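You operate a simulated robot arm through the tools that you are given. There is no shell and no other tool. Be economical: measure what you need, move in short steps, check, and stop when the job is done.

The job below is to be done with a simulated robot arm. You get a single attempt, and the scene is never put back.

## Task
Take the green pallet on the top of the grey bench and put it away on the low shelf of the wall rack. Then fetch the green barrel from the orange pallet and set it on the purple tray. Then take the yellow barrel from the pink tray and leave it on top of the teal lorry. Then take the water bottle and put it on the teal tile. Then take the black wheel from the top of the green bench and leave it on top of the paper bundle. Then fetch the sponge and set it on the red tray. The order counts. Set down upright: water bottle.

It is judged by the outcome, as a careful person would: the job done as asked, and still so three seconds after it is handed in. It fails if anything else is knocked over, pushed out of place, dropped, spilled or broken.

## Robot
A 6-joint arm with a two-finger parallel gripper on a trunk, on a base that drives. Base frame: it is fixed to the floor where the robot stands at the start and does not move with it; the origin is under the middle of the robot, x ahead of it, y to its left, z up; the surface under the hand at the start is at about z = 860. Units: mm, rad, N and s.
With the tool pointing down near the work surface it reaches from about 360 to 880 mm from the robot's upright axis, wherever it stands. Its first joint turns from -2.007 to 2.007 rad. Places, roughly: black wheel (5x5x2 cm) [500, 9200, 800]; green barrel (3x3x3 cm) [900, 8800, 800]; green pallet (7x7x2 cm) [800, 200, 900]; low shelf of the wall rack [-2000, -800, 500]; paper bundle [250, 9250, 750]; purple tray (12x11x3 cm) [700, 8800, 800]; red tray (15x11x3 cm) [2000, 6400, 900]; sponge (10x7x4 cm) [1700, 6700, 900]; teal lorry (5x10x6 cm) [1200, 8900, 800]; teal tile [1000, 9000, 750]; water bottle [1250, 9000, 750]; yellow barrel (3x3x3 cm) [1100, 8800, 200]. Payload 3.43 kg.
The tool frame sits at the grasp point between the pads (the TCP): z along the fingers, y along the line on which they close. The tips reach 34 mm beyond it. Largest opening 128 mm; finger width 24, thickness 12; the body of the gripper, 48 by 130 mm, starts 96 mm behind the TCP.
Orientation is that of the tool frame in the base frame, as a unit quaternion [x, y, z, w]. With the fingers straight down and closing along the base's y, the tool's x points along the base's -x, its y along +y and its z along -z.

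## Interface
- The arm moves only by the tool servo_tool. Its argument "series" is a list of rows, each a list of 7 numbers: the shift along the tool's x, y, z in mm, then the turn, a rotation vector about the tool's x, y, z in rad, then the gripper command, from -1 (fully open) to 1 (shut), values between in proportion. In form: [[tx, ty, tz, ax, ay, az, fingers], ...]. A call has 1 to 20 rows; each row is the pose to reach, as a shift and turn from the pose commanded when the call began, along the tool's axes at that moment. Rows are played at 5 a second. More than 50 mm and 0.15 rad between two rows, or a gripper value outside its range, and nothing of the call is played. Where a pose cannot be reached the arm comes as near as it can. A force on the tool above 40 N (or 10 N above the force at the start of the call, whichever is more), or a blocked arm, ends the call early, and 0.2 s more pass. The fingers move at their own pace (about 108 mm/s each) and stop on an object; they squeeze with about 34 N. The grip force told is the motor's: it shows also when the fingers shut on nothing. Time passes only in rows, and 0.2 s behind the last, so rows that repeat a pose let the fingers close. The reply holds the time, the measured pose of the TCP, the force on the tool along the base axes, the opening and the grip force, in the units named above and with some noise, with the torque about the TCP (base axes, N m) and any sound that the robot's microphone picked up.
- Cameras (640 x 400 px; columns grow to the right, rows downward): "scene" is now at [30.9, 180.7, 1360]; the picture's right is [-0.14, -0.99, 0.00], its down [-0.30, 0.04, -0.95] and it looks along [0.94, -0.13, -0.31] (base axes); focal length 271 px, centre (320, 200). "wrist" rides on the gripper at [76, -11, -160] in the tool frame; the picture's right is [0.15, 0.99, 0.00], its down [-0.88, 0.13, -0.46] and it looks along [-0.45, 0.07, 0.89] (tool axes); focal length 234 px, centre (320, 200). There is no depth. A picture from a camera that has moved, and an enlarged one, comes with that camera's place and axes in the base frame and with its lens.
- get_image(camera): a new picture of that camera. It takes no simulated time.
- raise_lower(by): slides the trunk up (or, below 0, down) by that many mm; the arm and the scene camera ride with it, the base frame stays. It gives what a move gives, with no picture.
- roll_base(legs): drives the robot by 1 to 6 legs, each [ahead, turn to the left] in mm and rad, along the robot's own axes; the way and the turn of a leg run together, so that a leg with both is an arc; at most 1500 mm and 3.142 rad a leg. The arm and the cameras ride along, it lands a little off, and it stops where it bumps. It gives what a move gives.
- turn_head(pan, tilt): turns the head with the scene camera to pan (to the left, within 1.798 rad either way) and tilt (down, from -0.506 to 1.204), counted from straight ahead of the robot. It gives what a move gives.
- inspect(camera, box): a new picture of the part [left, top, right, bottom] of that camera's present view, enlarged. It takes no simulated time.
- finish_job(): hands the job in; it is judged then, once.

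Go step by step. Nothing tells you exact positions but the pictures and the camera data: compare them with the known pose of the tool, close in by small moves and look again before you grip or let go. The budget is 186 turns and 148 pictures, counting those below and the enlarged ones. Unless the task says otherwise, let go and move clear before handing in, and close with one line.

The tools are called as name(argument=value, ...) on one line, values as JSON. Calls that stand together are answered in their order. servo_tool: Moves the arm, as the interface text tells. Its arguments: {"type":"object","properties":{"series":{"type":"array","items":{"type":"array","items":{"type":"number"}}}},"required":["series"]} The other tools are called the same way: raise_lower (by) slides the trunk up or down; roll_base (legs) drives the base; turn_head (pan, tilt) turns the head that bears the scene camera; get_image (camera) takes a picture; inspect (camera, box) takes an enlarged picture of a part of a camera's view; finish_job () hands the job in.

At the start:

```text
time_s: 0.0
ee_pos: [626.5, 161.6, 1144.4]
tool_rot: [0.0, 1.0, 0.0, 0.0]
wrist_force: [0.1, 0.1, 0.1]
wrist_torque: [0.01, 0.0, -0.01]
gripper_width: 127.8
grasp_force: 0.0
trunk travel left (down, up): [-600.0, 190.0]
robot x, y, heading: [-0.2, 2.1, -0.002]
head pan, tilt: [-0.14, 0.311]
```

scene: 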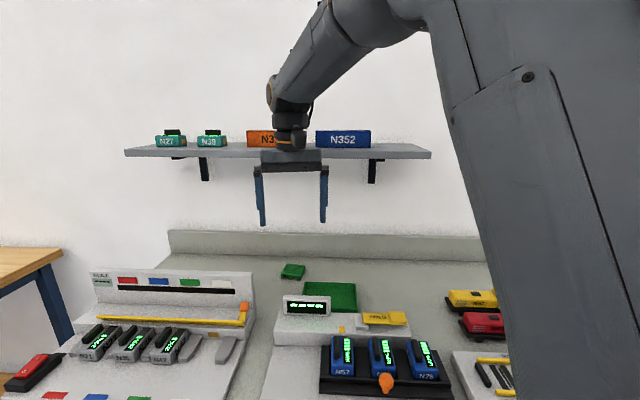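
wrist: 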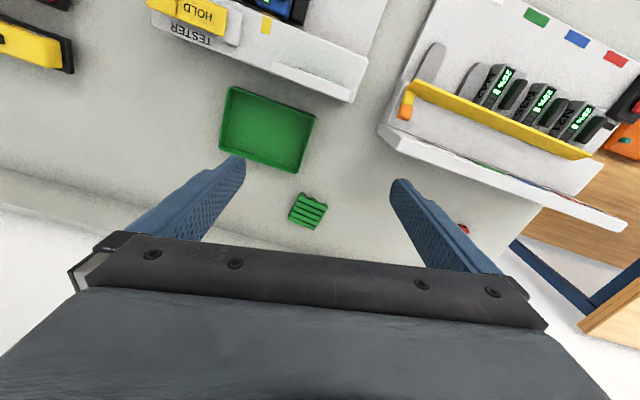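

The green pallet shows in the wrist view at roughly (800, 164, 870). I'll enlarge it to get its orientation.

inspect(camera="wrist", box=[260, 170, 360, 240])

inspect(camera="scene", box=[240, 230, 400, 330])

```text
5.71 times, centred on (310, 205) of wrist
camera zoom: at [549.7, 149.1, 1304.7], right [-0.15, 0.99, 0.0], down [0.88, 0.13, 0.46], along [0.45, 0.07, -0.89], focal length 1338 px, centre (377, 171)
```

zoom: 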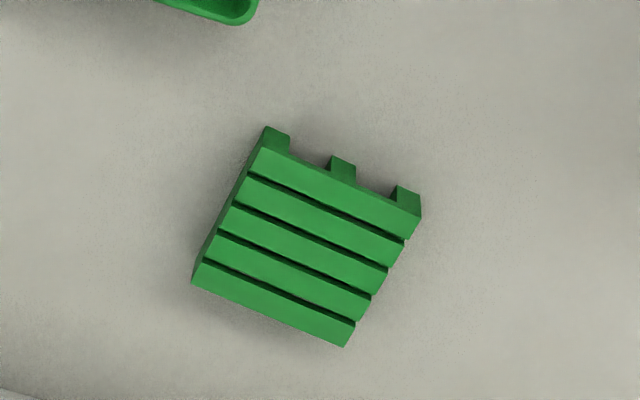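

```text
4.00 times, centred on (320, 280) of scene
camera zoom: at [30.9, 180.7, 1360.0], right [-0.14, -0.99, 0.0], down [-0.3, 0.04, -0.95], along [0.94, -0.13, -0.31], focal length 1082 px, centre (320, -120)
```

zoom: 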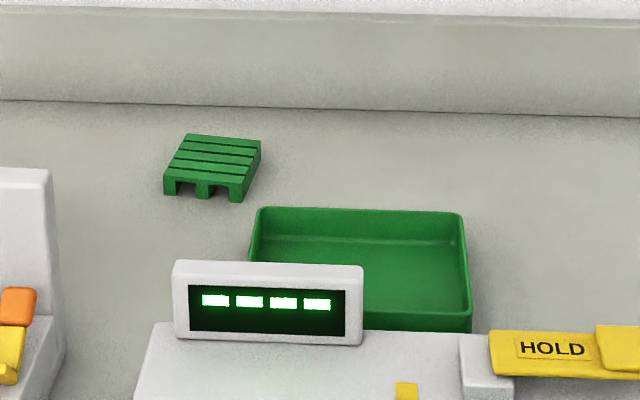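

I've located the pallet at about (799, 161, 880), turned about -18°. Before gripping I want to see the rack and the space behind, to choose the grip, so I'll look right and left.

turn_head(pan=-1.798, tilt=0.3)

get_image(camera="scene")

turn_head(pan=1.798, tilt=0.3)

get_image(camera="scene")

```text
time_s: 1.7
ee_pos: [624.7, 161.1, 1143.4]
tool_rot: [0.0, 1.0, 0.0, 0.0]
wrist_force: [-1.2, 0.6, -0.1]
wrist_torque: [-0.02, 0.0, -0.01]
gripper_width: 127.9
grasp_force: 0.1
trunk travel left (down, up): [-600.0, 190.0]
robot x, y, heading: [4.4, -2.8, -0.005]
head pan, tilt: [-1.798, 0.3]
```

```text
143 pictures are left
camera scene: at [-82.5, 102.8, 1361.0], right [-0.97, 0.22, 0.0], down [0.07, 0.29, -0.96], along [-0.21, -0.93, -0.3], focal length 271 px, centre (320, 200)
```

scene: 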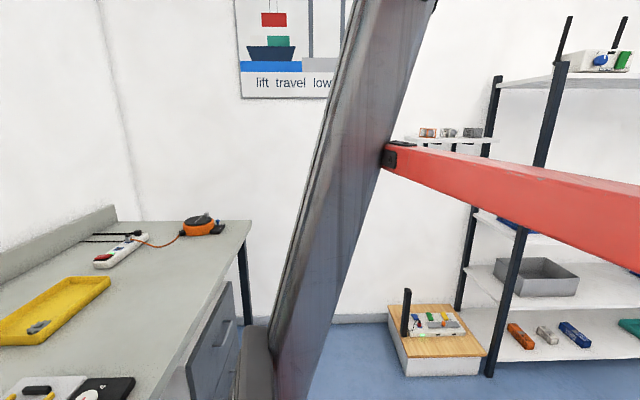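

```text
time_s: 4.7
ee_pos: [625.6, 162.4, 1145.2]
tool_rot: [-0.001, 1.0, 0.0, 0.0]
wrist_force: [0.5, -0.6, -0.7]
wrist_torque: [-0.01, -0.01, -0.01]
gripper_width: 127.9
grasp_force: 0.1
trunk travel left (down, up): [-600.0, 190.0]
robot x, y, heading: [1.0, 1.4, -0.002]
head pan, tilt: [1.798, 0.3]
```

```text
142 pictures are left
camera scene: at [-82.5, 284.8, 1361.0], right [0.97, 0.22, 0.0], down [0.07, -0.29, -0.96], along [-0.21, 0.93, -0.3], focal length 271 px, centre (320, 200)
```

scene: 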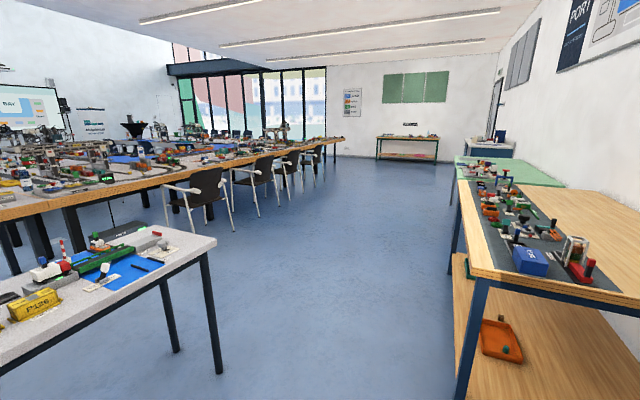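

The rack is behind to the right and has open shelves, so a tilted grip with the fingers leaning forward will suit it. I'll turn the gripper to match the pallet and lean it, above and short of the pallet.

servo_tool(series=[[-25, 10, 32, 0, 0, 0.105, -1], [-50, 19, 64, 0, 0, 0.21, -1], [-74, 28, 95, 0, 0, 0.315, -1], [-74, 28, 95, 0, 0, 0.315, -1]])

servo_tool(series=[[0, 0, 0, 0, -0.14, 0, -1], [0, 0, 0, 0, -0.28, 0, -1], [0, 0, 0, 0, -0.42, 0, -1], [0, 0, 0, 0, -0.56, 0, -1], [0, 0, 0, 0, -0.7, 0, -1], [0, 0, 0, 0, -0.7, 0, -1]])

get_image(camera="wrist")

turn_head(pan=-0.1, tilt=0.45)

get_image(camera="scene")

```text
time_s: 5.7
ee_pos: [699.5, 189.3, 1055.9]
tool_rot: [0.158, 0.988, 0.001, 0.004]
wrist_force: [-0.2, -0.1, 0.7]
wrist_torque: [-0.03, -0.01, -0.03]
gripper_width: 127.8
grasp_force: 0.1
trunk travel left (down, up): [-600.0, 190.0]
robot x, y, heading: [-2.2, -1.9, 0.001]
head pan, tilt: [1.798, 0.3]
```

```text
time_s: 7.1
ee_pos: [699.3, 189.1, 1049.4]
tool_rot: [0.146, 0.928, -0.054, 0.34]
wrist_force: [-0.6, -0.2, 0.1]
wrist_torque: [0.02, 0.01, -0.02]
gripper_width: 128.1
grasp_force: 0.1
trunk travel left (down, up): [-600.0, 190.0]
robot x, y, heading: [0.1, 1.4, 0.007]
head pan, tilt: [1.798, 0.3]
```

```text
141 pictures are left
camera wrist: at [542.5, 227.3, 1123.2], right [0.2, 0.98, -0.09], down [0.4, 0.01, 0.92], along [0.89, -0.22, -0.39], focal length 234 px, centre (320, 200)
```

wrist: 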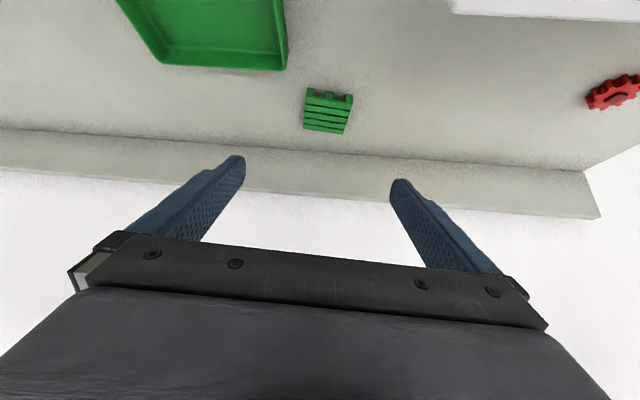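

```text
time_s: 9.0
ee_pos: [700.1, 189.3, 1048.8]
tool_rot: [0.147, 0.928, -0.054, 0.338]
wrist_force: [0.1, -0.4, -0.7]
wrist_torque: [-0.02, -0.01, 0.01]
gripper_width: 128.2
grasp_force: 0.1
trunk travel left (down, up): [-600.0, 190.0]
robot x, y, heading: [3.5, 1.2, -0.0]
head pan, tilt: [-0.099, 0.45]
```

```text
140 pictures are left
camera scene: at [29.9, 184.7, 1347.1], right [-0.1, -1.0, 0.0], down [-0.43, 0.04, -0.9], along [0.9, -0.09, -0.44], focal length 271 px, centre (320, 200)
```

scene: 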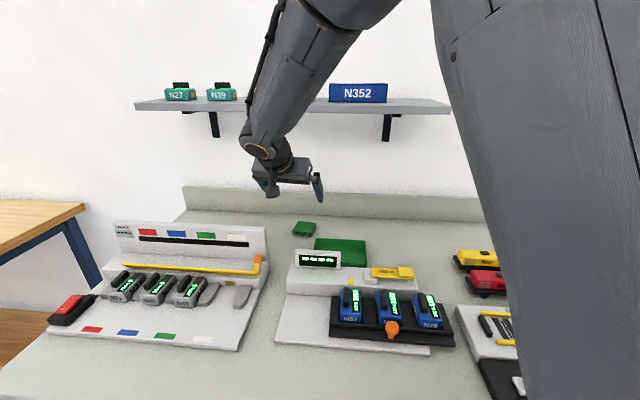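

The second sighting agrees: the pallet is at about (796, 162). I'll move to a standoff 60 mm short of the grip along the finger axis and check.

servo_tool(series=[[16, 2, 36, 0, 0, 0, -1], [32, 5, 72, 0, 0, 0, -1], [32, 5, 112, 0, 0, 0, -1], [32, 5, 112, 0, 0, 0, -1]])

get_image(camera="wrist")

inspect(camera="scene", box=[240, 140, 400, 290])

```text
time_s: 10.0
ee_pos: [747.5, 180.9, 942.2]
tool_rot: [0.148, 0.928, -0.054, 0.338]
wrist_force: [-0.3, 0.0, -0.3]
wrist_torque: [0.0, 0.0, 0.03]
gripper_width: 127.8
grasp_force: 0.0
trunk travel left (down, up): [-600.0, 190.0]
robot x, y, heading: [-0.2, -1.6, -0.001]
head pan, tilt: [-0.099, 0.45]
```

```text
139 pictures are left
camera wrist: at [590.3, 217.9, 1015.9], right [0.2, 0.98, -0.09], down [0.4, 0.01, 0.92], along [0.89, -0.22, -0.39], focal length 234 px, centre (320, 200)
```

wrist: 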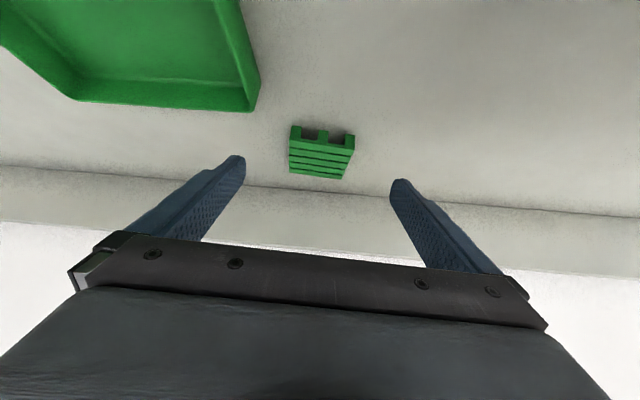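

```text
2.67 times, centred on (320, 215) of scene
camera zoom: at [29.8, 184.6, 1347.1], right [-0.1, -1.0, 0.0], down [-0.43, 0.04, -0.9], along [0.9, -0.09, -0.44], focal length 722 px, centre (320, 160)
```

zoom: 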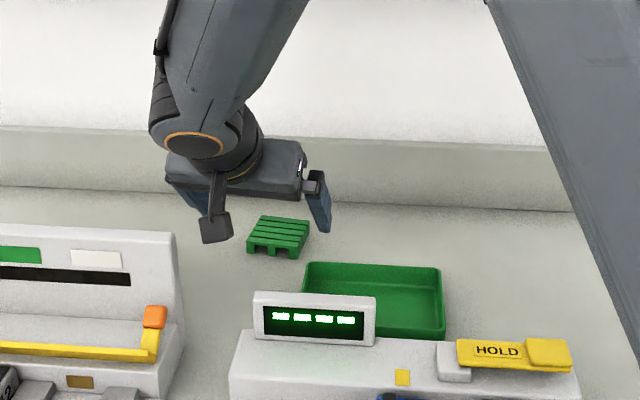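

The pallet is centred between the fingers. I'll go in along the fingers, grip and check.

servo_tool(series=[[2, -2, 25, 0, 0, 0, -1], [2, -2, 45, 0, 0, 0, -1], [2, -2, 57, 0, 0, 0, -1], [2, -2, 57, 0, 0, 0, 1], [2, -2, 57, 0, 0, 0, 1], [2, -2, 57, 0, 0, 0, 1], [2, -2, 57, 0, 0, 0, 1]])

get_image(camera="wrist")

```text
time_s: 11.6
ee_pos: [780.9, 168.5, 898.5]
tool_rot: [0.146, 0.928, -0.053, 0.338]
wrist_force: [-0.2, -0.8, 0.0]
wrist_torque: [0.0, 0.0, -0.03]
gripper_width: 63.1
grasp_force: 34.0
trunk travel left (down, up): [-600.0, 190.0]
robot x, y, heading: [-0.1, 1.7, -0.003]
head pan, tilt: [-0.099, 0.45]
```

```text
137 pictures are left
camera wrist: at [623.4, 206.1, 972.3], right [0.2, 0.98, -0.09], down [0.4, 0.01, 0.92], along [0.89, -0.22, -0.39], focal length 234 px, centre (320, 200)
```

wrist: 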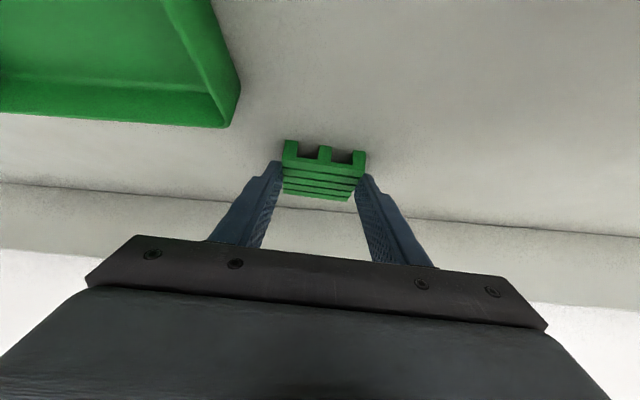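

The pallet is gripped (63 mm). I'll lift it straight up 200 mm and pull it back a bit.

servo_tool(series=[[-13, 0, -15, 0, 0, 0, 1], [-32, 0, -38, 0, 0, 0, 1], [-64, 0, -76, 0, 0, 0, 1], [-97, 0, -115, 0, 0, 0, 1], [-129, 0, -153, 0, 0, 0, 1], [-100, -12, -177, 0, 0, 0, 1], [-71, -25, -202, 0, 0, 0, 1], [-42, -37, -226, 0, 0, 0, 1], [-13, -50, -251, 0, 0, 0, 1], [-13, -50, -251, 0, 0, 0, 1]])

get_image(camera="wrist")

```text
refused: row 4 steps farther than a row can; nothing moved
```

```text
136 pictures are left
camera wrist: at [623.4, 206.1, 972.3], right [0.2, 0.98, -0.09], down [0.4, 0.01, 0.92], along [0.89, -0.22, -0.39], focal length 234 px, centre (320, 200)
```

wrist: 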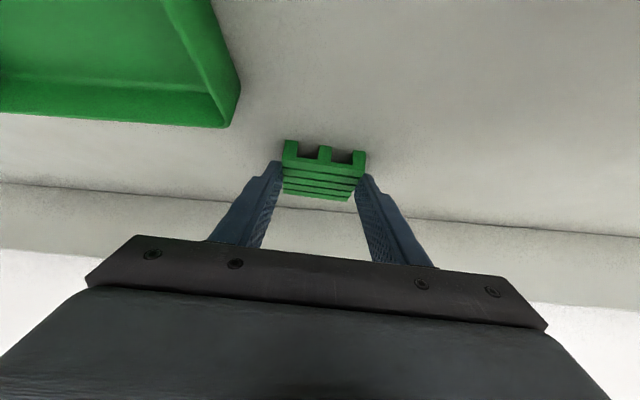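

One row stepped slightly over 50 mm, so nothing moved. I'll send the lift again with steps under 48 mm.

servo_tool(series=[[-13, 0, -15, 0, 0, 0, 1], [-40, 0, -48, 0, 0, 0, 1], [-68, 0, -81, 0, 0, 0, 1], [-96, 0, -114, 0, 0, 0, 1], [-125, 0, -148, 0, 0, 0, 1], [-96, -12, -172, 0, 0, 0, 1], [-67, -24, -196, 0, 0, 0, 1], [-38, -36, -220, 0, 0, 0, 1], [-9, -48, -244, 0, 0, 0, 1], [-9, -48, -244, 0, 0, 0, 1]])

get_image(camera="wrist")

```text
time_s: 13.8
ee_pos: [618.4, 164.8, 1090.6]
tool_rot: [0.148, 0.928, -0.054, 0.339]
wrist_force: [0.2, -0.2, -0.7]
wrist_torque: [-0.01, 0.01, -0.01]
gripper_width: 63.0
grasp_force: 34.0
trunk travel left (down, up): [-600.0, 190.0]
robot x, y, heading: [-1.8, -0.2, -0.002]
head pan, tilt: [-0.099, 0.45]
```

```text
135 pictures are left
camera wrist: at [462.2, 203.7, 1164.5], right [0.2, 0.98, -0.09], down [0.4, 0.01, 0.92], along [0.89, -0.22, -0.39], focal length 234 px, centre (320, 200)
```

wrist: 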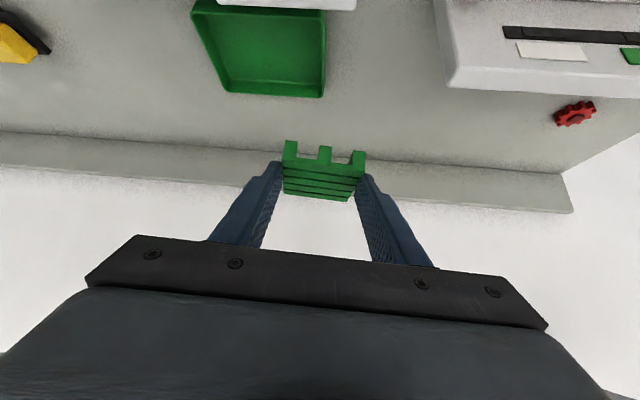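

The pallet is held firmly. A red beam showed up behind to the right, so I'll look that way again before driving.

turn_head(pan=-1.798, tilt=0.7)

get_image(camera="scene")

turn_head(pan=1.798, tilt=0.7)

get_image(camera="scene")

```text
time_s: 15.5
ee_pos: [619.4, 166.3, 1089.7]
tool_rot: [0.147, 0.928, -0.054, 0.339]
wrist_force: [-0.4, 0.9, -0.3]
wrist_torque: [-0.01, 0.01, 0.0]
gripper_width: 63.2
grasp_force: 34.3
trunk travel left (down, up): [-600.0, 190.0]
robot x, y, heading: [-1.6, 1.5, -0.002]
head pan, tilt: [-1.798, 0.7]
```

```text
134 pictures are left
camera scene: at [-80.6, 111.0, 1324.9], right [-0.97, 0.22, 0.0], down [0.14, 0.63, -0.77], along [-0.17, -0.75, -0.64], focal length 271 px, centre (320, 200)
```

scene: 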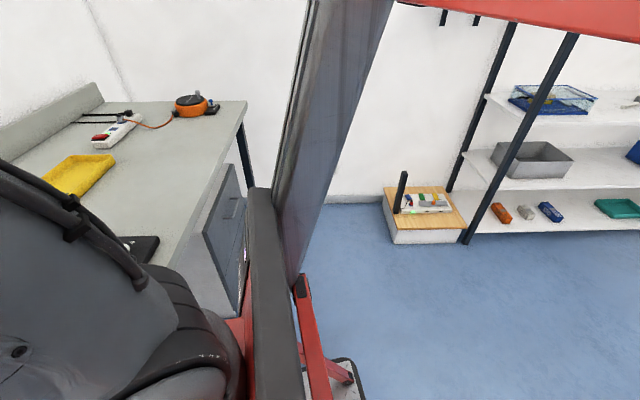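

```text
time_s: 18.5
ee_pos: [619.6, 165.5, 1090.7]
tool_rot: [0.147, 0.928, -0.053, 0.339]
wrist_force: [-1.3, 0.3, -0.7]
wrist_torque: [0.04, 0.05, -0.06]
gripper_width: 62.9
grasp_force: 33.7
trunk travel left (down, up): [-600.0, 190.0]
robot x, y, heading: [3.6, 2.4, 0.001]
head pan, tilt: [1.798, 0.7]
```

```text
133 pictures are left
camera scene: at [-80.6, 276.5, 1324.9], right [0.97, 0.22, 0.0], down [0.14, -0.63, -0.76], along [-0.17, 0.75, -0.64], focal length 271 px, centre (320, 200)
```

scene: 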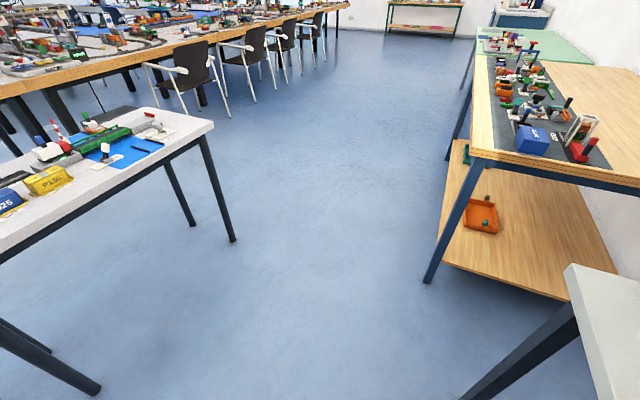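

The red beam is the robot's own frame, and the rack front is near y ≈ -830. I'll back up and turn right to see the rack.

roll_base(legs=[[-800, 0], [0, -1.57]])

turn_head(pan=-0.7, tilt=0.5)

get_image(camera="scene")

```text
time_s: 26.7
ee_pos: [-640.4, -622.3, 1090.4]
tool_rot: [0.756, 0.558, -0.275, 0.204]
wrist_force: [0.2, -0.7, 0.2]
wrist_torque: [0.03, 0.01, -0.03]
gripper_width: 62.6
grasp_force: 34.3
trunk travel left (down, up): [-600.0, 190.0]
robot x, y, heading: [-815.6, -3.5, -1.557]
head pan, tilt: [1.798, 0.7]
```

```text
time_s: 28.9
ee_pos: [-639.7, -621.9, 1090.3]
tool_rot: [0.756, 0.557, -0.276, 0.203]
wrist_force: [0.0, 0.1, -0.2]
wrist_torque: [0.0, 0.0, -0.02]
gripper_width: 62.7
grasp_force: 33.9
trunk travel left (down, up): [-600.0, 190.0]
robot x, y, heading: [-818.0, -3.1, -1.558]
head pan, tilt: [-0.7, 0.499]
```

```text
132 pictures are left
camera scene: at [-680.0, -12.7, 1342.6], right [-0.78, 0.63, 0.0], down [0.3, 0.37, -0.88], along [-0.55, -0.68, -0.48], focal length 271 px, centre (320, 200)
```

scene: 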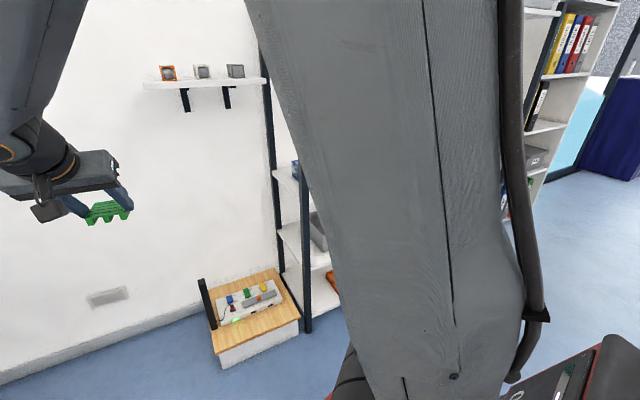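

I'll drive along to about x = -1950 and face the rack again.

roll_base(legs=[[0, -1.57], [1130, 0], [0, 1.56]])

turn_head(pan=0.15, tilt=0.6)

get_image(camera="scene")

get_image(camera="wrist")

```text
time_s: 42.4
ee_pos: [-1786.4, -616.3, 1090.8]
tool_rot: [0.762, 0.549, -0.278, 0.2]
wrist_force: [0.2, -0.2, 0.1]
wrist_torque: [0.04, 0.0, 0.01]
gripper_width: 62.9
grasp_force: 34.4
trunk travel left (down, up): [-600.0, 190.0]
robot x, y, heading: [-1948.6, 4.6, -1.573]
head pan, tilt: [-0.7, 0.499]
```

```text
time_s: 43.6
ee_pos: [-1787.1, -616.5, 1090.9]
tool_rot: [0.762, 0.549, -0.278, 0.2]
wrist_force: [-0.3, -0.5, -0.7]
wrist_torque: [0.02, -0.01, -0.02]
gripper_width: 63.1
grasp_force: 33.5
trunk travel left (down, up): [-600.0, 190.0]
robot x, y, heading: [-1949.4, 1.4, -1.58]
head pan, tilt: [0.15, 0.6]
```

```text
131 pictures are left
camera scene: at [-1741.4, -25.0, 1333.5], right [-0.99, -0.14, 0.0], down [-0.08, 0.56, -0.83], along [0.12, -0.82, -0.56], focal length 271 px, centre (320, 200)
```

scene: 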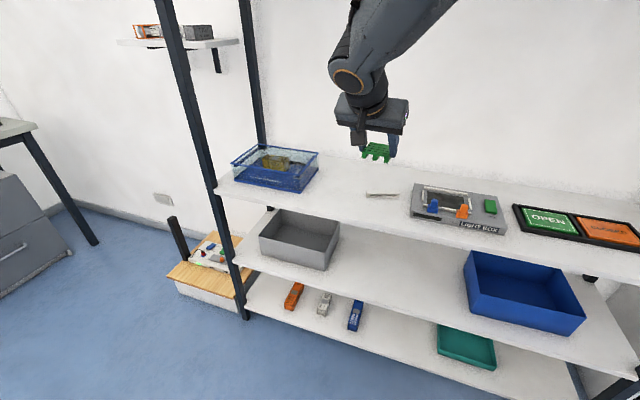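

```text
130 pictures are left
camera wrist: at [-1747.6, -461.9, 1164.5], right [0.97, -0.21, -0.09], down [0.0, -0.4, 0.92], along [-0.23, -0.89, -0.39], focal length 234 px, centre (320, 200)
```

wrist: 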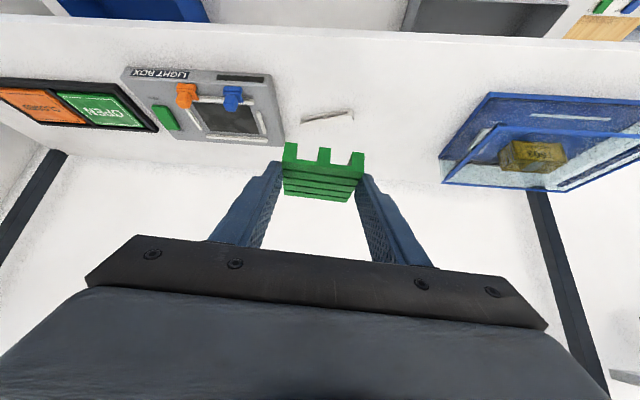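

The shelf at about z ≈ 490, between the grey and blue bins, is the low shelf, and it's free around x = -1900. The rack front runs at about 11° to my x axis. I'll pull the arm back and shift sideways, then lower the trunk.

servo_tool(series=[[19, -35, -16, 0, 0, 0, 1], [38, -70, -33, 0, 0, 0, 1], [58, -105, -49, 0, 0, 0, 1], [77, -139, -65, 0, 0, 0, 1], [77, -139, -65, 0, 0, 0, 1]])

raise_lower(by=-480)

get_image(camera="wrist")

get_image(camera="scene")

```text
time_s: 44.8
ee_pos: [-1889.0, -479.7, 1091.1]
tool_rot: [0.763, 0.548, -0.279, 0.201]
wrist_force: [0.4, 0.0, -0.2]
wrist_torque: [0.01, 0.02, 0.0]
gripper_width: 63.1
grasp_force: 34.0
trunk travel left (down, up): [-600.0, 190.0]
robot x, y, heading: [-1951.1, 3.7, -1.581]
head pan, tilt: [0.15, 0.6]
```

```text
refused: -480 is not a number from -400 to 400
```

```text
129 pictures are left
camera wrist: at [-1849.6, -324.8, 1165.1], right [0.97, -0.21, -0.09], down [0.0, -0.4, 0.92], along [-0.23, -0.89, -0.39], focal length 234 px, centre (320, 200)
```

wrist: 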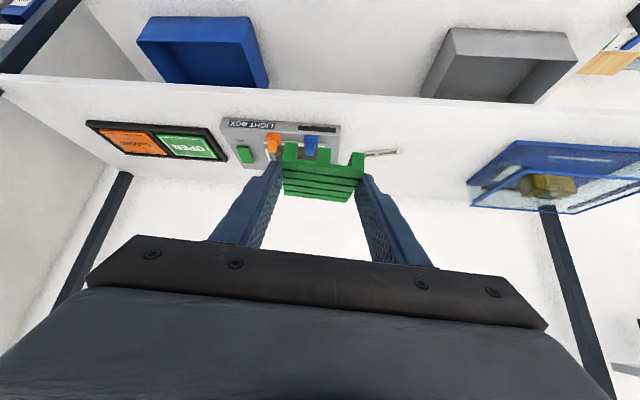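

```text
128 pictures are left
camera scene: at [-1741.3, -25.1, 1333.5], right [-0.99, -0.14, 0.0], down [-0.08, 0.56, -0.83], along [0.12, -0.82, -0.56], focal length 271 px, centre (320, 200)
```

scene: 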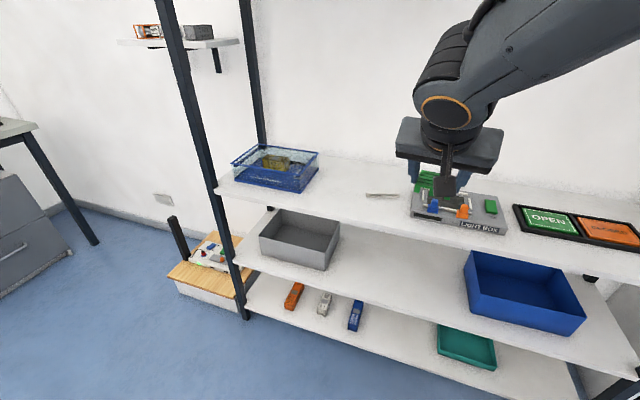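

The way down is clear, so I'll lower in two steps.

raise_lower(by=-400)

get_image(camera="wrist")

get_image(camera="scene")

```text
time_s: 48.6
ee_pos: [-1887.5, -566.3, 690.4]
tool_rot: [0.763, 0.549, -0.278, 0.2]
wrist_force: [0.0, 0.0, -0.1]
wrist_torque: [0.02, -0.01, -0.04]
gripper_width: 63.1
grasp_force: 33.8
trunk travel left (down, up): [-200.0, 590.0]
robot x, y, heading: [-1945.3, 5.5, -1.579]
head pan, tilt: [0.15, 0.6]
```

```text
127 pictures are left
camera wrist: at [-1848.3, -410.6, 764.6], right [0.97, -0.21, -0.09], down [0.0, -0.4, 0.92], along [-0.23, -0.89, -0.39], focal length 234 px, centre (320, 200)
```

wrist: 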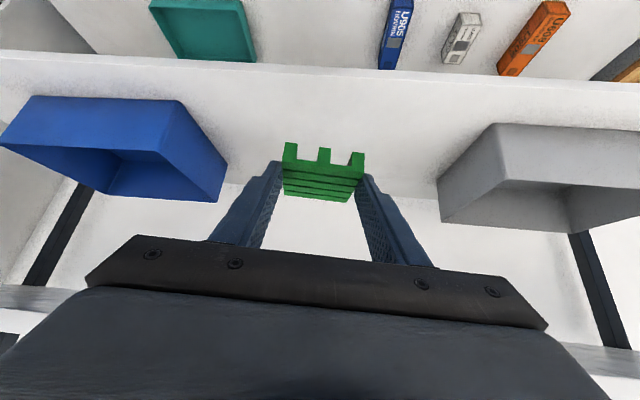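

```text
126 pictures are left
camera scene: at [-1742.2, -136.3, 933.5], right [-0.99, -0.14, 0.0], down [-0.08, 0.56, -0.83], along [0.12, -0.82, -0.56], focal length 271 px, centre (320, 200)
```

scene: 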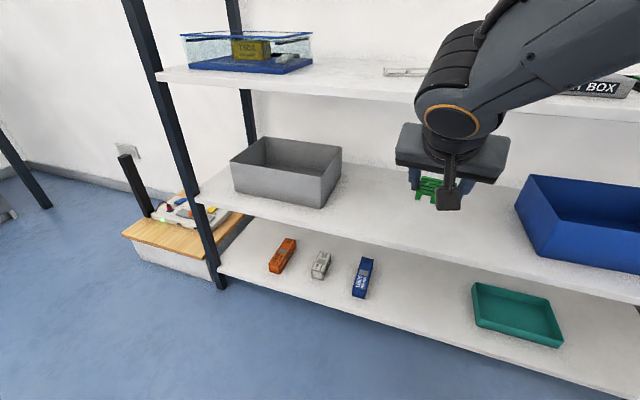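

The trunk slides on an incline and also moves forward as it lowers. I'll enlarge the picture to place the shelf edge.

inspect(camera="scene", box=[330, 60, 570, 270])

inspect(camera="scene", box=[120, 140, 360, 290])

```text
1.90 times, centred on (450, 165) of scene
camera zoom: at [-1742.2, -136.3, 933.5], right [-0.99, -0.14, 0.0], down [-0.08, 0.56, -0.83], along [0.12, -0.82, -0.56], focal length 515 px, centre (72, 267)
```

zoom: 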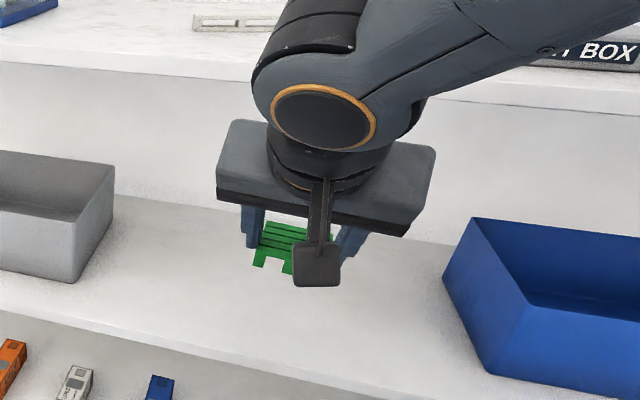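

```text
2.67 times, centred on (240, 215) of scene
camera zoom: at [-1742.2, -136.3, 933.5], right [-0.99, -0.14, 0.0], down [-0.08, 0.56, -0.83], along [0.12, -0.82, -0.56], focal length 722 px, centre (533, 160)
```

zoom: 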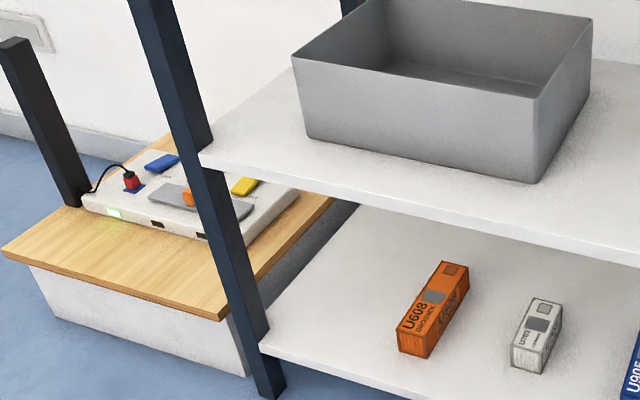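

The low shelf top works out at z ≈ 465, with its front edge at y ≈ -660 here. I'll lower further, then slide in over the shelf.

raise_lower(by=-135)

servo_tool(series=[[-25, 9, 21, 0, 0, 0, 1], [-50, 18, 42, 0, 0, 0, 1], [-75, 28, 63, 0, 0, 0, 1], [-102, 38, 86, 0, 0, 0, 1], [-102, 38, 86, 0, 0, 0, 1]])

get_image(camera="wrist")

get_image(camera="scene")

```text
time_s: 50.2
ee_pos: [-1887.9, -597.9, 554.4]
tool_rot: [0.762, 0.549, -0.279, 0.2]
wrist_force: [-0.4, -0.3, -0.3]
wrist_torque: [0.05, -0.02, -0.01]
gripper_width: 63.2
grasp_force: 33.6
trunk travel left (down, up): [-65.0, 725.0]
robot x, y, heading: [-1947.3, 5.2, -1.575]
head pan, tilt: [0.15, 0.6]
```

```text
time_s: 51.5
ee_pos: [-1890.3, -736.2, 554.3]
tool_rot: [0.762, 0.549, -0.279, 0.2]
wrist_force: [0.1, -0.9, -1.0]
wrist_torque: [0.0, 0.0, -0.01]
gripper_width: 62.9
grasp_force: 34.1
trunk travel left (down, up): [-65.0, 725.0]
robot x, y, heading: [-1950.4, 5.0, -1.583]
head pan, tilt: [0.15, 0.6]
```

```text
123 pictures are left
camera wrist: at [-1851.4, -582.6, 628.7], right [0.97, -0.21, -0.1], down [0.0, -0.4, 0.92], along [-0.23, -0.89, -0.39], focal length 234 px, centre (320, 200)
```

wrist: 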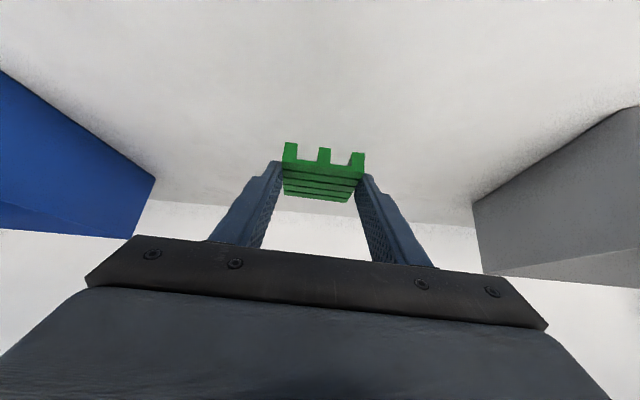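

```text
122 pictures are left
camera scene: at [-1742.5, -173.8, 798.5], right [-0.99, -0.14, 0.0], down [-0.08, 0.56, -0.83], along [0.12, -0.82, -0.57], focal length 271 px, centre (320, 200)
```

scene: 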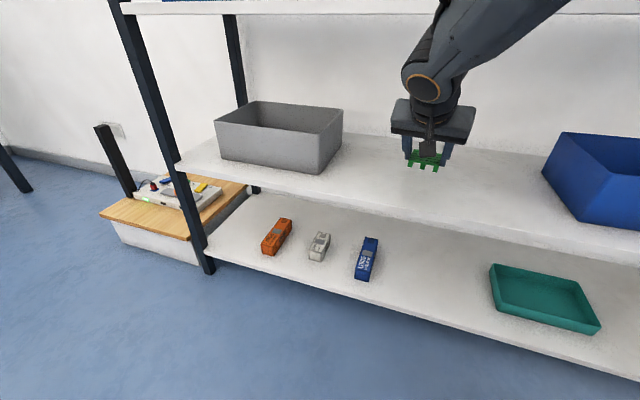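

The pallet is over the low shelf, clear of both bins. I'll descend 38 mm, then in finer steps until it touches.

servo_tool(series=[[12, 0, 15, 0, 0, 0, 1], [24, 0, 29, 0, 0, 0, 1], [24, 0, 29, 0, 0, 0, 1]])

inspect(camera="scene", box=[380, 100, 480, 200])

inspect(camera="wrist", box=[240, 110, 400, 220])

```text
time_s: 52.2
ee_pos: [-1892.3, -736.2, 518.1]
tool_rot: [0.763, 0.548, -0.279, 0.199]
wrist_force: [-1.2, 0.2, -1.0]
wrist_torque: [-0.02, 0.0, 0.01]
gripper_width: 62.8
grasp_force: 34.2
trunk travel left (down, up): [-65.0, 725.0]
robot x, y, heading: [-1951.6, 0.9, -1.577]
head pan, tilt: [0.15, 0.6]
```

```text
4.00 times, centred on (430, 150) of scene
camera zoom: at [-1742.4, -173.9, 798.5], right [-0.99, -0.14, 0.0], down [-0.08, 0.56, -0.83], along [0.12, -0.82, -0.57], focal length 1082 px, centre (-120, 400)
```

zoom: 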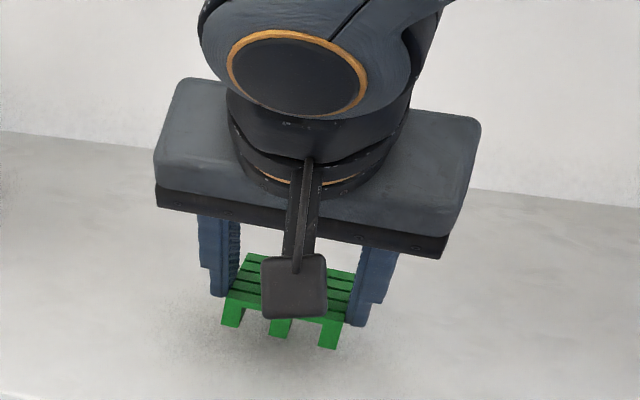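

```text
3.64 times, centred on (320, 165) of wrist
camera zoom: at [-1853.1, -582.0, 591.5], right [0.97, -0.21, -0.1], down [0.0, -0.4, 0.92], along [-0.23, -0.89, -0.39], focal length 852 px, centre (320, 327)
```

zoom: 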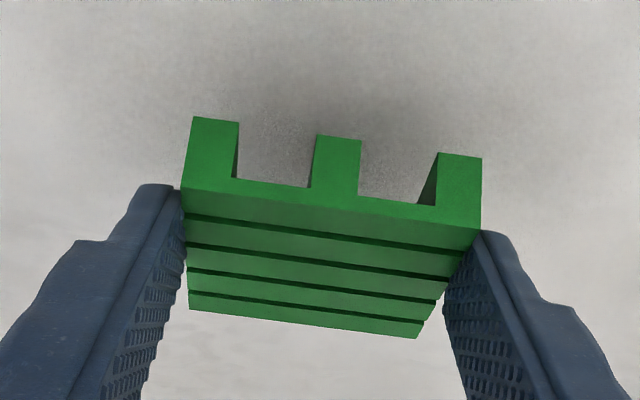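

It's a few millimetres above the shelf now. I'll go down in 4 mm steps.

servo_tool(series=[[2.6, 0, 3, 0, 0, 0, 1], [5.2, 0, 6.1, 0, 0, 0, 1], [7.1, 0, 8.4, 0, 0, 0, 1], [7.1, 0, 8.4, 0, 0, 0, 1]])

inspect(camera="wrist", box=[240, 110, 400, 220])

```text
time_s: 53.2
ee_pos: [-1894.9, -735.9, 507.1]
tool_rot: [0.763, 0.549, -0.278, 0.199]
wrist_force: [0.3, 0.3, 0.7]
wrist_torque: [-0.01, -0.03, 0.01]
gripper_width: 62.9
grasp_force: 34.2
trunk travel left (down, up): [-65.0, 725.0]
robot x, y, heading: [-1948.7, 6.5, -1.58]
head pan, tilt: [0.15, 0.6]
```

```text
3.64 times, centred on (320, 165) of wrist
camera zoom: at [-1853.9, -582.3, 581.0], right [0.97, -0.21, -0.1], down [0.0, -0.4, 0.92], along [-0.23, -0.89, -0.39], focal length 852 px, centre (320, 327)
```

zoom: 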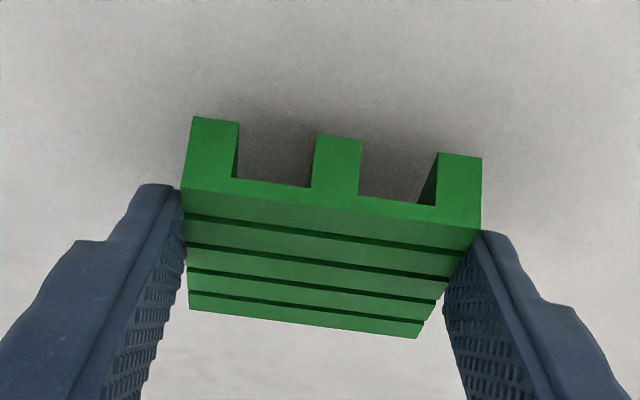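

servo_tool(series=[[1.3, 0, 1.5, 0, 0, 0, 1], [2.6, 0, 3, 0, 0, 0, 1], [3.9, 0, 4.6, 0, 0, 0, 1], [3.9, 0, 4.6, 0, 0, 0, 1]])

inspect(camera="wrist", box=[240, 110, 400, 220])

```text
time_s: 54.2
ee_pos: [-1893.1, -738.0, 500.9]
tool_rot: [0.763, 0.549, -0.278, 0.199]
wrist_force: [0.2, -0.4, -1.1]
wrist_torque: [0.01, 0.01, -0.01]
gripper_width: 63.3
grasp_force: 34.3
trunk travel left (down, up): [-65.0, 725.0]
robot x, y, heading: [-1953.4, 6.6, -1.572]
head pan, tilt: [0.15, 0.6]
```

```text
3.64 times, centred on (320, 165) of wrist
camera zoom: at [-1853.8, -583.5, 574.3], right [0.97, -0.21, -0.1], down [0.0, -0.4, 0.92], along [-0.23, -0.89, -0.39], focal length 852 px, centre (320, 327)
```

zoom: 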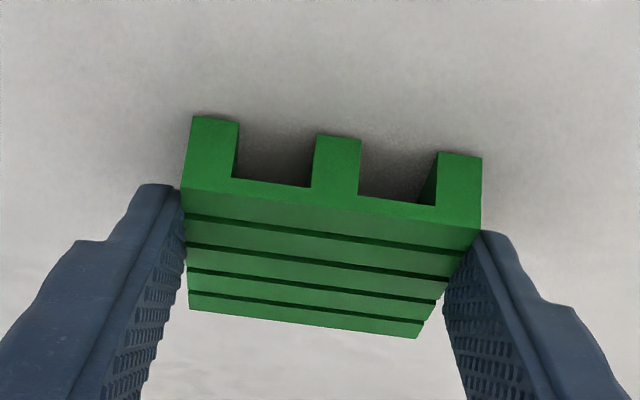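

The shadow is closing up but there's no contact yet. I'll continue another 8 mm.

servo_tool(series=[[1.3, 0, 1.5, 0, 0, 0, 1], [2.6, 0, 3, 0, 0, 0, 1], [3.9, 0, 4.6, 0, 0, 0, 1], [5.2, 0, 6.1, 0, 0, 0, 1], [5.2, 0, 6.1, 0, 0, 0, 1]])

inspect(camera="wrist", box=[240, 110, 400, 220])

```text
time_s: 55.5
ee_pos: [-1894.9, -737.8, 494.6]
tool_rot: [0.762, 0.548, -0.28, 0.202]
wrist_force: [3.0, -5.5, 31.6]
wrist_torque: [-0.66, 0.03, 0.04]
gripper_width: 63.3
grasp_force: 33.8
trunk travel left (down, up): [-65.0, 725.0]
robot x, y, heading: [-1947.3, 4.8, -1.57]
head pan, tilt: [0.15, 0.6]
```

```text
3.64 times, centred on (320, 165) of wrist
camera zoom: at [-1854.7, -583.6, 568.5], right [0.97, -0.21, -0.09], down [0.0, -0.4, 0.92], along [-0.23, -0.89, -0.39], focal length 852 px, centre (320, 327)
```

zoom: 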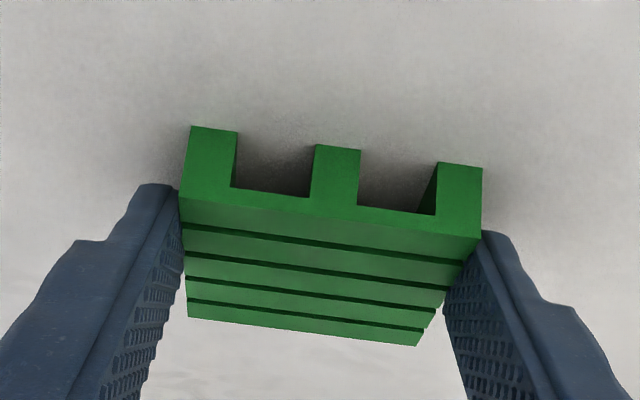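

It touched the shelf at about 496. I'll ease up 1.5 mm, open, and back out along the finger axis.

servo_tool(series=[[-1, 0, -1.2, 0, 0, 0, 1], [-1, 0, -1.2, 0, 0, 0, 0], [-1, 0, -1.2, 0, 0, 0, -1], [-1, 0, -1.2, 0, 0, 0, -1], [-1, 0, -20, 0, 0, 0, -1], [-1, 0, -50, 0, 0, 0, -1], [9, 0, -90, 0, 0, 0, -1], [19, 0, -130, 0, 0, 0, -1], [40, -15, -165, 0, 0, 0, -1], [40, -15, -165, 0, 0, 0, -1]])

get_image(camera="wrist")

get_image(camera="scene")

```text
time_s: 56.2
ee_pos: [-1900.2, -736.1, 494.5]
tool_rot: [0.765, 0.546, -0.28, 0.196]
wrist_force: [-5.4, 15.1, 16.4]
wrist_torque: [-0.05, -0.74, 0.57]
gripper_width: 122.1
grasp_force: 0.0
trunk travel left (down, up): [-65.0, 725.0]
robot x, y, heading: [-1946.5, 6.5, -1.579]
head pan, tilt: [0.15, 0.6]
stopped in row 3: the force on the tool passed its limit at 85 N (the readings are from after the stop); the commanded pose is now the measured one
```

```text
116 pictures are left
camera wrist: at [-1859.2, -580.7, 568.5], right [0.97, -0.22, -0.1], down [0.0, -0.4, 0.91], along [-0.24, -0.89, -0.39], focal length 234 px, centre (320, 200)
```

wrist: 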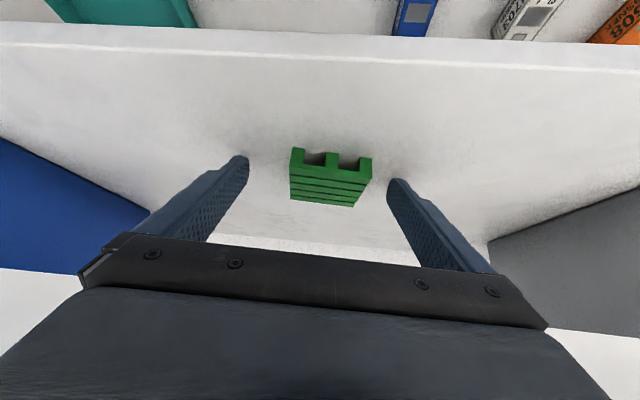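

```text
115 pictures are left
camera scene: at [-1743.3, -173.6, 798.7], right [-0.99, -0.14, 0.0], down [-0.08, 0.56, -0.83], along [0.11, -0.82, -0.56], focal length 271 px, centre (320, 200)
```

scene: 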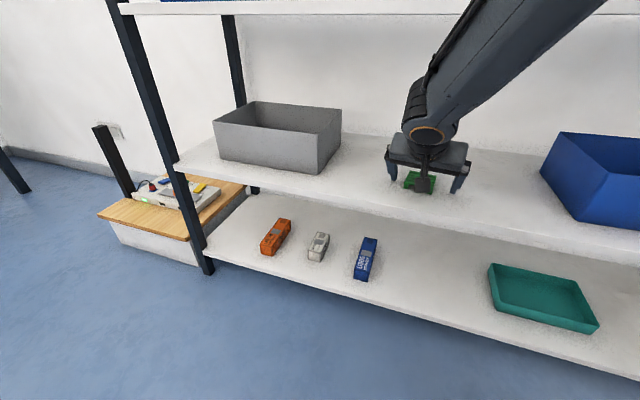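

The fingers pressed on the shelf as they opened, but the pallet is released and standing. I'll lift gently and back out.

servo_tool(series=[[-4, 0, -5, 0, 0, 0, -1], [-6, 0, -20, 0, 0, 0, -1], [-6, 0, -50, 0, 0, 0, -1], [4, 0, -90, 0, 0, 0, -1], [14, 0, -130, 0, 0, 0, -1], [35, -10, -165, 0, 0, 0, -1], [35, -10, -165, 0, 0, 0, -1]])

get_image(camera="wrist")

get_image(camera="scene")

```text
time_s: 57.8
ee_pos: [-1863.3, -605.8, 595.7]
tool_rot: [0.765, 0.547, -0.279, 0.195]
wrist_force: [0.4, -0.2, 0.9]
wrist_torque: [0.03, -0.01, 0.0]
gripper_width: 127.8
grasp_force: 0.1
out of reach, approached as far as the arm can: row 6
trunk travel left (down, up): [-65.0, 725.0]
robot x, y, heading: [-1951.4, 3.6, -1.583]
head pan, tilt: [0.15, 0.6]
```

```text
114 pictures are left
camera wrist: at [-1822.6, -452.7, 670.2], right [0.97, -0.22, -0.1], down [0.01, -0.41, 0.91], along [-0.24, -0.89, -0.39], focal length 234 px, centre (320, 200)
```

wrist: 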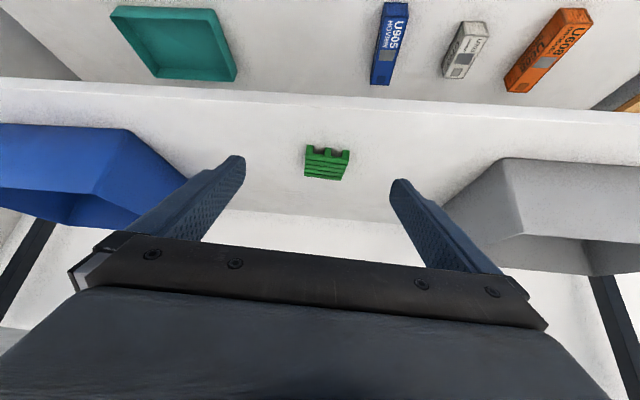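

```text
113 pictures are left
camera scene: at [-1743.0, -174.2, 798.5], right [-0.99, -0.14, 0.0], down [-0.08, 0.56, -0.83], along [0.11, -0.82, -0.56], focal length 271 px, centre (320, 200)
```

scene: 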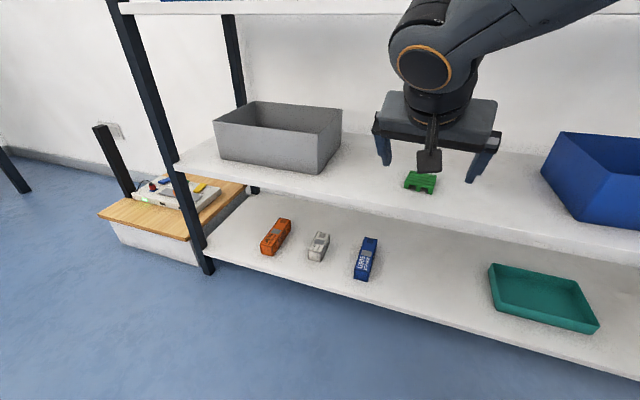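

The pallet stands on the low shelf. Next I'll raise the trunk, drive out to the aisle, and turn towards the far bench.

raise_lower(by=400)

raise_lower(by=135)

turn_head(pan=0.1, tilt=0.3)

roll_base(legs=[[0, 1.57], [1500, 0], [170, 0], [0, 1.535]])

get_image(camera="scene")

```text
time_s: 61.7
ee_pos: [-1866.0, -605.8, 997.4]
tool_rot: [0.764, 0.547, -0.28, 0.196]
wrist_force: [0.7, -0.2, -0.1]
wrist_torque: [0.0, -0.03, -0.02]
gripper_width: 128.1
grasp_force: 0.1
trunk travel left (down, up): [-465.0, 325.0]
robot x, y, heading: [-1952.4, 4.5, -1.579]
head pan, tilt: [0.15, 0.6]
```

```text
time_s: 63.3
ee_pos: [-1865.9, -606.6, 1131.9]
tool_rot: [0.765, 0.547, -0.279, 0.195]
wrist_force: [-0.6, 1.0, 0.8]
wrist_torque: [0.0, -0.01, 0.02]
gripper_width: 127.8
grasp_force: 0.1
trunk travel left (down, up): [-600.0, 190.0]
robot x, y, heading: [-1946.4, 1.1, -1.579]
head pan, tilt: [0.15, 0.6]
```

```text
time_s: 64.1
ee_pos: [-1865.2, -605.8, 1132.1]
tool_rot: [0.764, 0.547, -0.279, 0.195]
wrist_force: [-0.5, 0.2, -1.1]
wrist_torque: [0.02, -0.01, -0.02]
gripper_width: 128.1
grasp_force: 0.0
trunk travel left (down, up): [-600.0, 190.0]
robot x, y, heading: [-1949.4, 3.6, -1.587]
head pan, tilt: [0.099, 0.3]
```

```text
time_s: 80.4
ee_pos: [-355.0, 556.0, 1133.0]
tool_rot: [-0.56, 0.755, 0.2, 0.276]
wrist_force: [0.1, -0.4, 0.0]
wrist_torque: [-0.01, -0.01, 0.0]
gripper_width: 127.8
grasp_force: 0.0
trunk travel left (down, up): [-600.0, 190.0]
robot x, y, heading: [-254.0, -53.4, 1.595]
head pan, tilt: [0.099, 0.3]
```

```text
112 pictures are left
camera scene: at [-456.4, -26.1, 1361.0], right [0.99, 0.12, 0.0], down [0.04, -0.29, -0.96], along [-0.12, 0.95, -0.3], focal length 271 px, centre (320, 200)
```

scene: 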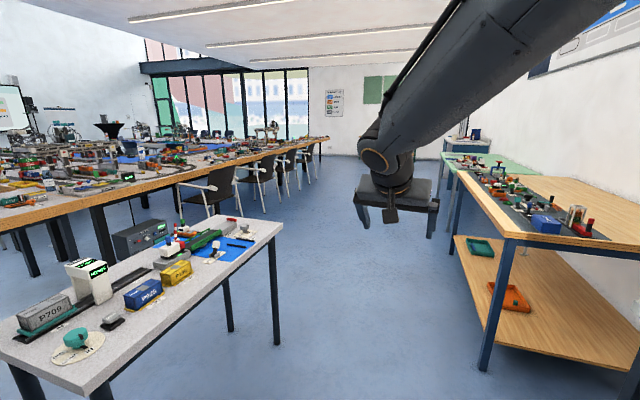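

The aisle ahead is clear, about 1.2 m wide at its narrowest. I'll drive down it, then bear slightly right along the room.

roll_base(legs=[[1500, 0], [0, -0.2], [1500, 0], [1500, 0]])

get_image(camera="scene")

```text
time_s: 102.7
ee_pos: [400.2, 5007.8, 1132.3]
tool_rot: [-0.464, 0.817, 0.166, 0.298]
wrist_force: [0.6, -0.2, -0.3]
wrist_torque: [0.01, -0.01, 0.01]
gripper_width: 128.1
grasp_force: 0.0
trunk travel left (down, up): [-600.0, 190.0]
robot x, y, heading: [357.7, 4391.0, 1.357]
head pan, tilt: [0.099, 0.3]
```

```text
111 pictures are left
camera scene: at [163.0, 4467.6, 1361.0], right [0.99, -0.12, 0.0], down [-0.04, -0.29, -0.96], along [0.11, 0.95, -0.3], focal length 271 px, centre (320, 200)
```

scene: 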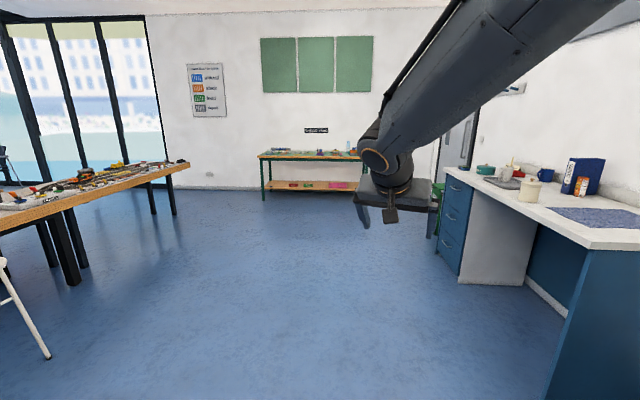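

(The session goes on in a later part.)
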